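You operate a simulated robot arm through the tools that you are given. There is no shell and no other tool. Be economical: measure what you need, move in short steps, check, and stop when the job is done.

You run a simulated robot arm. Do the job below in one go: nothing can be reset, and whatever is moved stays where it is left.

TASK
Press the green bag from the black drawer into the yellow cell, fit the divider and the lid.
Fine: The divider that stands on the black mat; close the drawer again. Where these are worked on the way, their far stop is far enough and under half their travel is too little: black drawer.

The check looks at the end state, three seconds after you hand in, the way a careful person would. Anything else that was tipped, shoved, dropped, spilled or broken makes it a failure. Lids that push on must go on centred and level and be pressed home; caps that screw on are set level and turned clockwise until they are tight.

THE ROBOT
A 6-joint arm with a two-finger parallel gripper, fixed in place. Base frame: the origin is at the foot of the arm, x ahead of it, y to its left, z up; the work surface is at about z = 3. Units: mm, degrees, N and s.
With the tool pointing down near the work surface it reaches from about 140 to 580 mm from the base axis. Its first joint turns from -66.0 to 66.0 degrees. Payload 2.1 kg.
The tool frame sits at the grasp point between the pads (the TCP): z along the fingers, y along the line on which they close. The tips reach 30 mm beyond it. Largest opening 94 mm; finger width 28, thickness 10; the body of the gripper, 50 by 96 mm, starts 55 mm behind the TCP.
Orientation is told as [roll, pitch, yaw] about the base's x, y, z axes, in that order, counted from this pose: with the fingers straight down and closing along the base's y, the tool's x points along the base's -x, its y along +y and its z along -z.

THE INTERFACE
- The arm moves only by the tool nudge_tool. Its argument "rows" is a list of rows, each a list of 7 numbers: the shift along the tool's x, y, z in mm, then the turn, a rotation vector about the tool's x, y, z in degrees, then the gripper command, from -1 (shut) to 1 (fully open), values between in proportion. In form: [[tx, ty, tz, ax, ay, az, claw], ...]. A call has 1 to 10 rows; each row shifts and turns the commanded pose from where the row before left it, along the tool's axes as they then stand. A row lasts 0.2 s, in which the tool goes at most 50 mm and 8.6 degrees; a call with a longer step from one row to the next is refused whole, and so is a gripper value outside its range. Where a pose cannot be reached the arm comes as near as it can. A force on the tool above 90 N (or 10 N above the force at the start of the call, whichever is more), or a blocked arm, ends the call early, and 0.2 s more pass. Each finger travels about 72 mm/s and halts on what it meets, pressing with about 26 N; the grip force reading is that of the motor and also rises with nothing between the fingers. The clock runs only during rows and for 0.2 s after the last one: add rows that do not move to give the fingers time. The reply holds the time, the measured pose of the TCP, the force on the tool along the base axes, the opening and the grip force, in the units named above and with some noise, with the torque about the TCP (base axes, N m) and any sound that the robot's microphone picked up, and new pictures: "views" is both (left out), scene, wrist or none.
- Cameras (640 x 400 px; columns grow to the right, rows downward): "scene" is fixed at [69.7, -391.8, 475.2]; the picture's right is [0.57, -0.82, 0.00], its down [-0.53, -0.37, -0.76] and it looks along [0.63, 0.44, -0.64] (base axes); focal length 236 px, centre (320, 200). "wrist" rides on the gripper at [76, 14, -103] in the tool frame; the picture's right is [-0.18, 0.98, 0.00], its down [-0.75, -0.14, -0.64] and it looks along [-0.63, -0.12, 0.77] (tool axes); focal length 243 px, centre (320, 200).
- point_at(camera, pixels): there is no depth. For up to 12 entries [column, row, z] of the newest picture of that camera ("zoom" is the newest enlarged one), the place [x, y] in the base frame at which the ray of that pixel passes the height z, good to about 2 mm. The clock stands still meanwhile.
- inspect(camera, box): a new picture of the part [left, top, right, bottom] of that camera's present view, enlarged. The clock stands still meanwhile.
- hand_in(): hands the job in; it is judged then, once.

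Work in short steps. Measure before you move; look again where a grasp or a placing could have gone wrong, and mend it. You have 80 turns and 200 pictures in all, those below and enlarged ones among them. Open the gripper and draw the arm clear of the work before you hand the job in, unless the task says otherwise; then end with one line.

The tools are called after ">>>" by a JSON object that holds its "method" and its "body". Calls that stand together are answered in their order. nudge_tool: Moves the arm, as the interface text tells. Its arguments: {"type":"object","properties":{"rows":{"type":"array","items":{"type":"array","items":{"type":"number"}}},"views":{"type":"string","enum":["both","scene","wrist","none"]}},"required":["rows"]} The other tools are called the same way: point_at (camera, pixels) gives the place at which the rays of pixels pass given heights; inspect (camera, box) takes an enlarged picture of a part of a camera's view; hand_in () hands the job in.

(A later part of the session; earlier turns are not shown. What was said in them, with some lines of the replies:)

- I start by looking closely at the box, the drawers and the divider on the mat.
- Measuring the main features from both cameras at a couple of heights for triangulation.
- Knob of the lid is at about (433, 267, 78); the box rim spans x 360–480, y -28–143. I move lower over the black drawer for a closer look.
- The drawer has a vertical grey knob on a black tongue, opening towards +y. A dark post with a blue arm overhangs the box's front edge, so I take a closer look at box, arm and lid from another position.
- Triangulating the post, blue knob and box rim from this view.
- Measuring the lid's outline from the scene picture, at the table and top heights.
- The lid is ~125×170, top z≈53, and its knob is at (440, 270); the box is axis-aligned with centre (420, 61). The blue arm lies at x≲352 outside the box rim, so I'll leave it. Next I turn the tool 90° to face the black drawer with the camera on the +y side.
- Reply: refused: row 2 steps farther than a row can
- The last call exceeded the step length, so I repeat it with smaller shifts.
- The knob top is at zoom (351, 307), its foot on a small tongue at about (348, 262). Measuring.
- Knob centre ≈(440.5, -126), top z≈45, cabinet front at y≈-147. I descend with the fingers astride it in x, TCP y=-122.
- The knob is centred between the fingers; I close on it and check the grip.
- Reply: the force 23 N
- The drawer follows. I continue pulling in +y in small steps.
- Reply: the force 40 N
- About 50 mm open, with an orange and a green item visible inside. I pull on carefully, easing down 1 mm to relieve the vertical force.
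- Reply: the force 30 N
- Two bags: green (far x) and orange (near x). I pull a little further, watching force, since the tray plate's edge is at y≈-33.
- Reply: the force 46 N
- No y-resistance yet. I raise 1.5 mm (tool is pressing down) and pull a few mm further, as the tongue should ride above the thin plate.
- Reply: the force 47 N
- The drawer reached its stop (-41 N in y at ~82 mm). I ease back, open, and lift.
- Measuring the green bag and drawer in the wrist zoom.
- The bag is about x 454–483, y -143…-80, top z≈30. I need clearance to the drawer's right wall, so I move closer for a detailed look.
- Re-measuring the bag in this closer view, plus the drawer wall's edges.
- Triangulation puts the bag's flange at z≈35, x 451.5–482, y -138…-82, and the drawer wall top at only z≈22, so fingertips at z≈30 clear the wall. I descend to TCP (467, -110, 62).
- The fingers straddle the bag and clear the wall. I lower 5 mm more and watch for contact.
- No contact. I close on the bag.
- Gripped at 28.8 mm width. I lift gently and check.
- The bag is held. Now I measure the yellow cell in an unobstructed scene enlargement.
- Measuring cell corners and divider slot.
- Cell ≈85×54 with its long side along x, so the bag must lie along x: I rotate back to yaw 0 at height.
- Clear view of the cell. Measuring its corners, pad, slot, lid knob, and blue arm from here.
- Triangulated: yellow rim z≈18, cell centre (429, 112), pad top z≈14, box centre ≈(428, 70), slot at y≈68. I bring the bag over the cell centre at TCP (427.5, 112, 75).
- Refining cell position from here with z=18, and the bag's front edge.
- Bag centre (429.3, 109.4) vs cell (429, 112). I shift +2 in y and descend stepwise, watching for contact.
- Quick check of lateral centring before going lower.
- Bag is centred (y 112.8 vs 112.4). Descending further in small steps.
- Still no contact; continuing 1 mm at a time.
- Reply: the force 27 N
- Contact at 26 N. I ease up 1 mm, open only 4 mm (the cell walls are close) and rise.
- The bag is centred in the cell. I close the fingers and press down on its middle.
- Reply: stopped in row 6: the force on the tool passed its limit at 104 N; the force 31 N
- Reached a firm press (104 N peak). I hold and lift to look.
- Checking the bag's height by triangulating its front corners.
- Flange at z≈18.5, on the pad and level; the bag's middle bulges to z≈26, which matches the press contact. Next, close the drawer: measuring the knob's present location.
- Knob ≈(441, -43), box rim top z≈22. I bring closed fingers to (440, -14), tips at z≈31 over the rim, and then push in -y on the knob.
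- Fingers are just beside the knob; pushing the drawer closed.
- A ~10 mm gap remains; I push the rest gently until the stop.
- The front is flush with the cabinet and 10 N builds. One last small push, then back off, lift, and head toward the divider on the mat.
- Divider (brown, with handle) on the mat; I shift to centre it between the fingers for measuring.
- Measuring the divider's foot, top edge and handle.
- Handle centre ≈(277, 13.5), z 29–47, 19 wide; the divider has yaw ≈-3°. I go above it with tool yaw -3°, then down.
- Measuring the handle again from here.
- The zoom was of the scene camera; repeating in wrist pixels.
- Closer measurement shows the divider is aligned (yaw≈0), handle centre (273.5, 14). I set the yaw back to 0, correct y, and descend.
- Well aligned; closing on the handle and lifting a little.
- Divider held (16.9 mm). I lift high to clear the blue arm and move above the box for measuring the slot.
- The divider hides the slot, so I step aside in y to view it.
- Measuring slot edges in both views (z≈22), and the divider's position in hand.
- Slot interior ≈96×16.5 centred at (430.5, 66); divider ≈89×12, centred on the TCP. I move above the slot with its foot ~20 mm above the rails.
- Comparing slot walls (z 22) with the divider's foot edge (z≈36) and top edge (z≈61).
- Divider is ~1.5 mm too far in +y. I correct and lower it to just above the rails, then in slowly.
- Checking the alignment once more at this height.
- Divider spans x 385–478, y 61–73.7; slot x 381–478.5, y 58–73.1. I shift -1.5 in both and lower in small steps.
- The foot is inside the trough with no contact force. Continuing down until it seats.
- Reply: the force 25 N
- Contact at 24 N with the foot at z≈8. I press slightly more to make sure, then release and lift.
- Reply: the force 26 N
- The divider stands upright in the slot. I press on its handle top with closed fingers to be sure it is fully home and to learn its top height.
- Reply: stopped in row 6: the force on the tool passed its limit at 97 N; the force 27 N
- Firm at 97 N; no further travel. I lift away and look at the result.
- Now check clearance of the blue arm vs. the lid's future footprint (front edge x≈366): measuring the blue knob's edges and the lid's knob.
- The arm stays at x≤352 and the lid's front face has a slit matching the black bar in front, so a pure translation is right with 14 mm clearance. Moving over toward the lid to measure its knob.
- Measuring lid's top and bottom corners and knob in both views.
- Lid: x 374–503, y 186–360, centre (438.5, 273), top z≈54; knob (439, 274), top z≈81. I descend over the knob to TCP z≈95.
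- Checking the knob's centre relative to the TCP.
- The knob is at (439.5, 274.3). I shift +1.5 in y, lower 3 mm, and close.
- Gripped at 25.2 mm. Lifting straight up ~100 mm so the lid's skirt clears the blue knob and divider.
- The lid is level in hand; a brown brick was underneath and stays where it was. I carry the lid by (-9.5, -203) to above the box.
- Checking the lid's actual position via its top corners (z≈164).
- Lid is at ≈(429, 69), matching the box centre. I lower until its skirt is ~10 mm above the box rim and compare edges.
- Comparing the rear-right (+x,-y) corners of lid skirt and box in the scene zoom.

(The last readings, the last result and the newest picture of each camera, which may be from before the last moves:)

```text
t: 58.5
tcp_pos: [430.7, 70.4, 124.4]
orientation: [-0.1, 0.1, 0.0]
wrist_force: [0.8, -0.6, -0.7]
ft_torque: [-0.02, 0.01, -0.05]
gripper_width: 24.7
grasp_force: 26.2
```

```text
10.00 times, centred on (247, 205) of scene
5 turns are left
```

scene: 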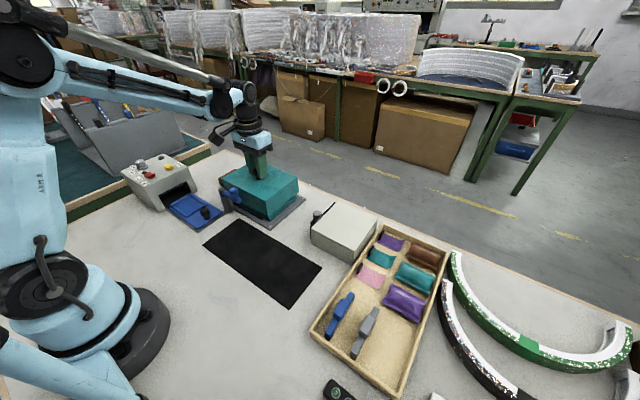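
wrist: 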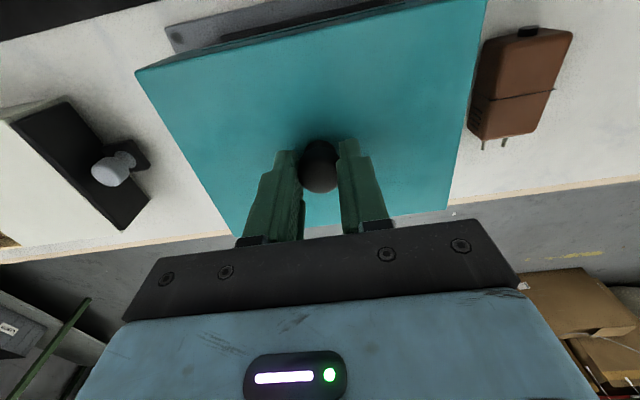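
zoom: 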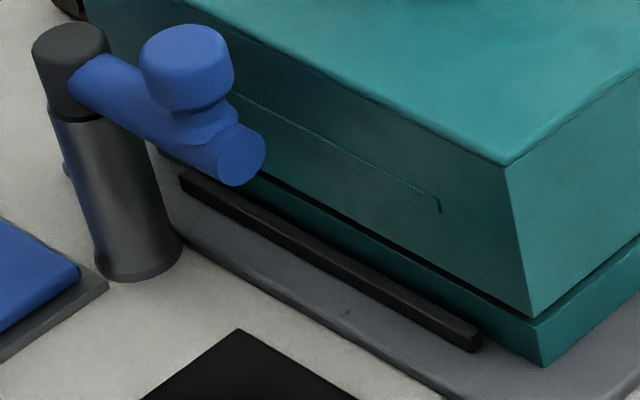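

Only 5 turns left. By my ray computation the lid sits ~1.5–2 mm too far -x and ~1 mm too far -y; I correct and lower it over the rim.

>>> {"method": "nudge_tool", "body": {"rows": [[-1.7, 1.2, 5, 0, 0, 0, -1], [0, 0, 5, 0, 0, 0, -1], [0, 0, 3, 0, 0, 0, -1], [0, 0, 3, 0, 0, 0, -1], [0, 0, 3, 0, 0, 0, -1], [0, 0, 3, 0, 0, 0, -1], [0, 0, 3, 0, 0, 0, -1], [0, 0, 3, 0, 0, 0, -1]], "views": "both"}}

>>> {"method": "inspect", "body": {"camera": "scene", "box": [215, 165, 311, 225]}}

```text
t: 60.3
tcp_pos: [431.8, 72.3, 97.6]
orientation: [0.0, 0.0, 0.0]
wrist_force: [-3.1, -1.2, 25.7]
ft_torque: [-0.01, 0.07, 0.0]
gripper_width: 24.8
grasp_force: 25.9
```

scene: 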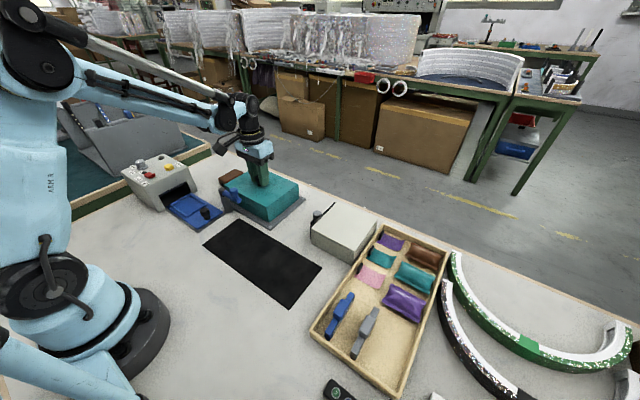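
wrist: 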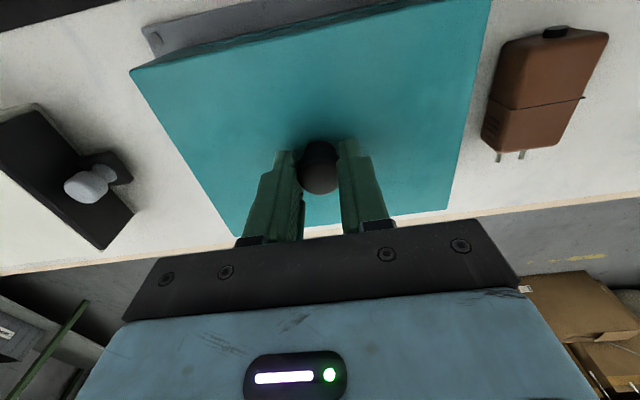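

```text
6.67 times, centred on (263, 195) of scene
4 turns are left
```

zoom: 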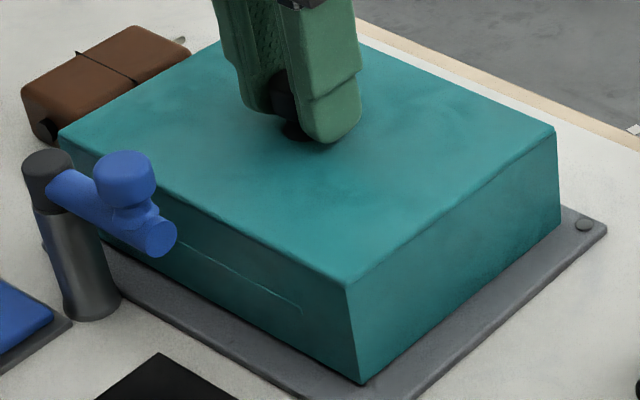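

The skirt is over the box, level, with contact at 25 N. I release, press down on the knob top with closed fingers to push it home, then lift clear.

>>> {"method": "nudge_tool", "body": {"rows": [[0, 0, 2, 0, 0, 0, -1], [0, 0, -2, 0, 0, 0, 0.1], [0, 0, 0, 0, 0, 0, 0.1], [0, 0, -30, 0, 0, 0, 0.1], [0, 0, -22, 0, 0, 0, -1], [0, 0, 0, 0, 0, 0, -1], [0, 0, 12, 0, 0, 0, -1], [0, 0, 8, 0, 0, 0, -1], [0, 0, 3, 0, 0, 0, -1]], "views": "none"}}

>>> {"method": "nudge_tool", "body": {"rows": [[0, 0, 2, 0, 0, 0, -1], [0, 0, 2, 0, 0, 0, -1], [0, 0, 2, 0, 0, 0, -1], [0, 0, 2, 0, 0, 0, -1], [0, 0, 2, 0, 0, 0, -1], [0, 0, 2, 0, 0, 0, -1]], "views": "none"}}

>>> {"method": "nudge_tool", "body": {"rows": [[0, 0, -20, 0, 0, 0, -1], [0, 0, -40, 0, 0, 0, -1], [0, 0, -40, 0, 0, 0, 0]], "views": "both"}}

>>> {"method": "inspect", "body": {"camera": "scene", "box": [215, 165, 311, 225]}}

```text
t: 62.3
tcp_pos: [432.5, 71.2, 126.3]
orientation: [-0.1, 0.1, 0.1]
wrist_force: [0.6, -0.4, 0.7]
ft_torque: [-0.01, -0.01, 0.05]
gripper_width: 0.2
grasp_force: 25.3
```

```text
t: 63.6
tcp_pos: [432.1, 73.4, 119.6]
orientation: [-0.1, 0.2, 0.1]
wrist_force: [0.6, 0.1, 23.1]
ft_torque: [-0.02, 0.23, -0.02]
gripper_width: 0.2
grasp_force: 26.5
stopped in row 6: the force on the tool passed its limit at 99 N (the readings are from after the stop); the commanded pose is now the measured one
```

```text
t: 64.4
tcp_pos: [433.1, 72.0, 217.3]
orientation: [-0.1, 0.1, 0.0]
wrist_force: [0.4, 0.1, -0.2]
ft_torque: [0.0, 0.0, -0.02]
gripper_width: 47.2
grasp_force: 0.6
```

scene: 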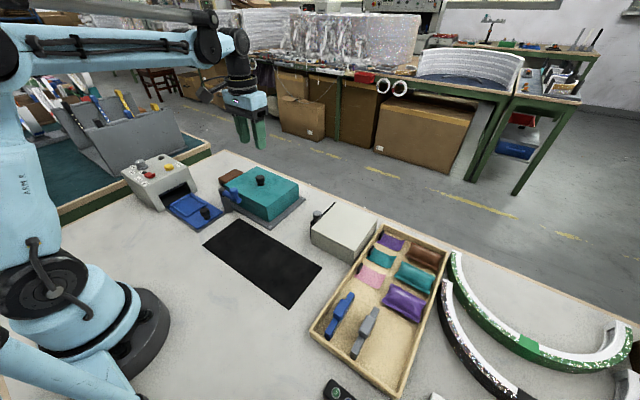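
wrist: 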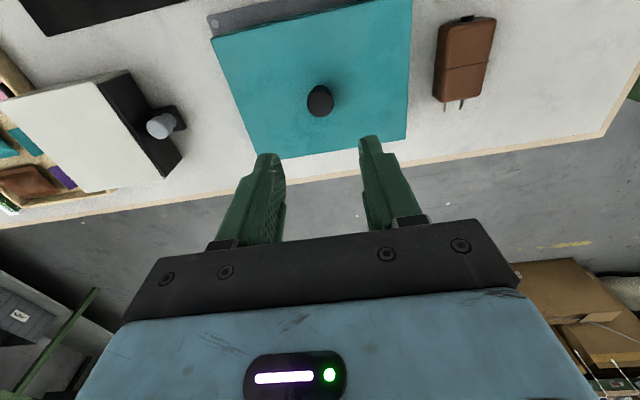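

```text
6.67 times, centred on (263, 195) of scene
3 turns are left
```

zoom: 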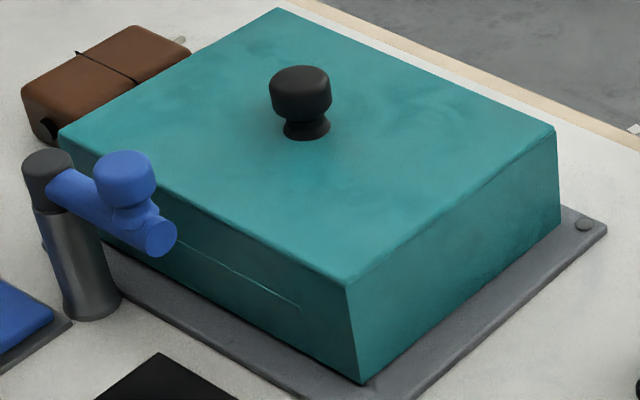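

The lid sits level on the base plate, pressed at 99 N, drawer closed, nothing disturbed. I draw the arm back and up clear of the work.

>>> {"method": "nudge_tool", "body": {"rows": [[35, -5, -20, 0, 0, 0, 0.5], [35, -5, -20, 0, 0, 0, 1], [35, 0, -20, 0, 0, 0, 1], [30, 0, 0, 0, 0, 0, 1]], "views": "scene"}}

```text
t: 65.4
tcp_pos: [296.7, 61.2, 278.6]
orientation: [-0.1, 0.2, 0.0]
wrist_force: [0.0, 0.5, 0.3]
ft_torque: [-0.01, 0.01, 0.0]
gripper_width: 94.3
grasp_force: 0.2
2 turns are left
```

scene: 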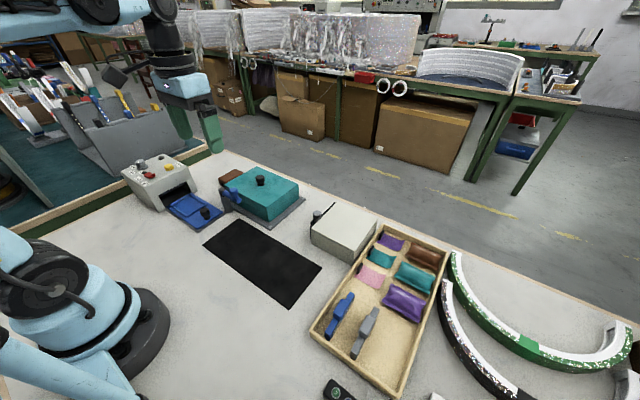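

The gripper is open and the arm is clear of the work; handing in.

>>> {"method": "hand_in", "body": {}}

```text
The job is handed in.
```

I pressed the green bag into the yellow cell, closed the black drawer again, fitted the brown divider from the mat, and pressed the lid on level. The job is handed in; I haven't seen the check's result.
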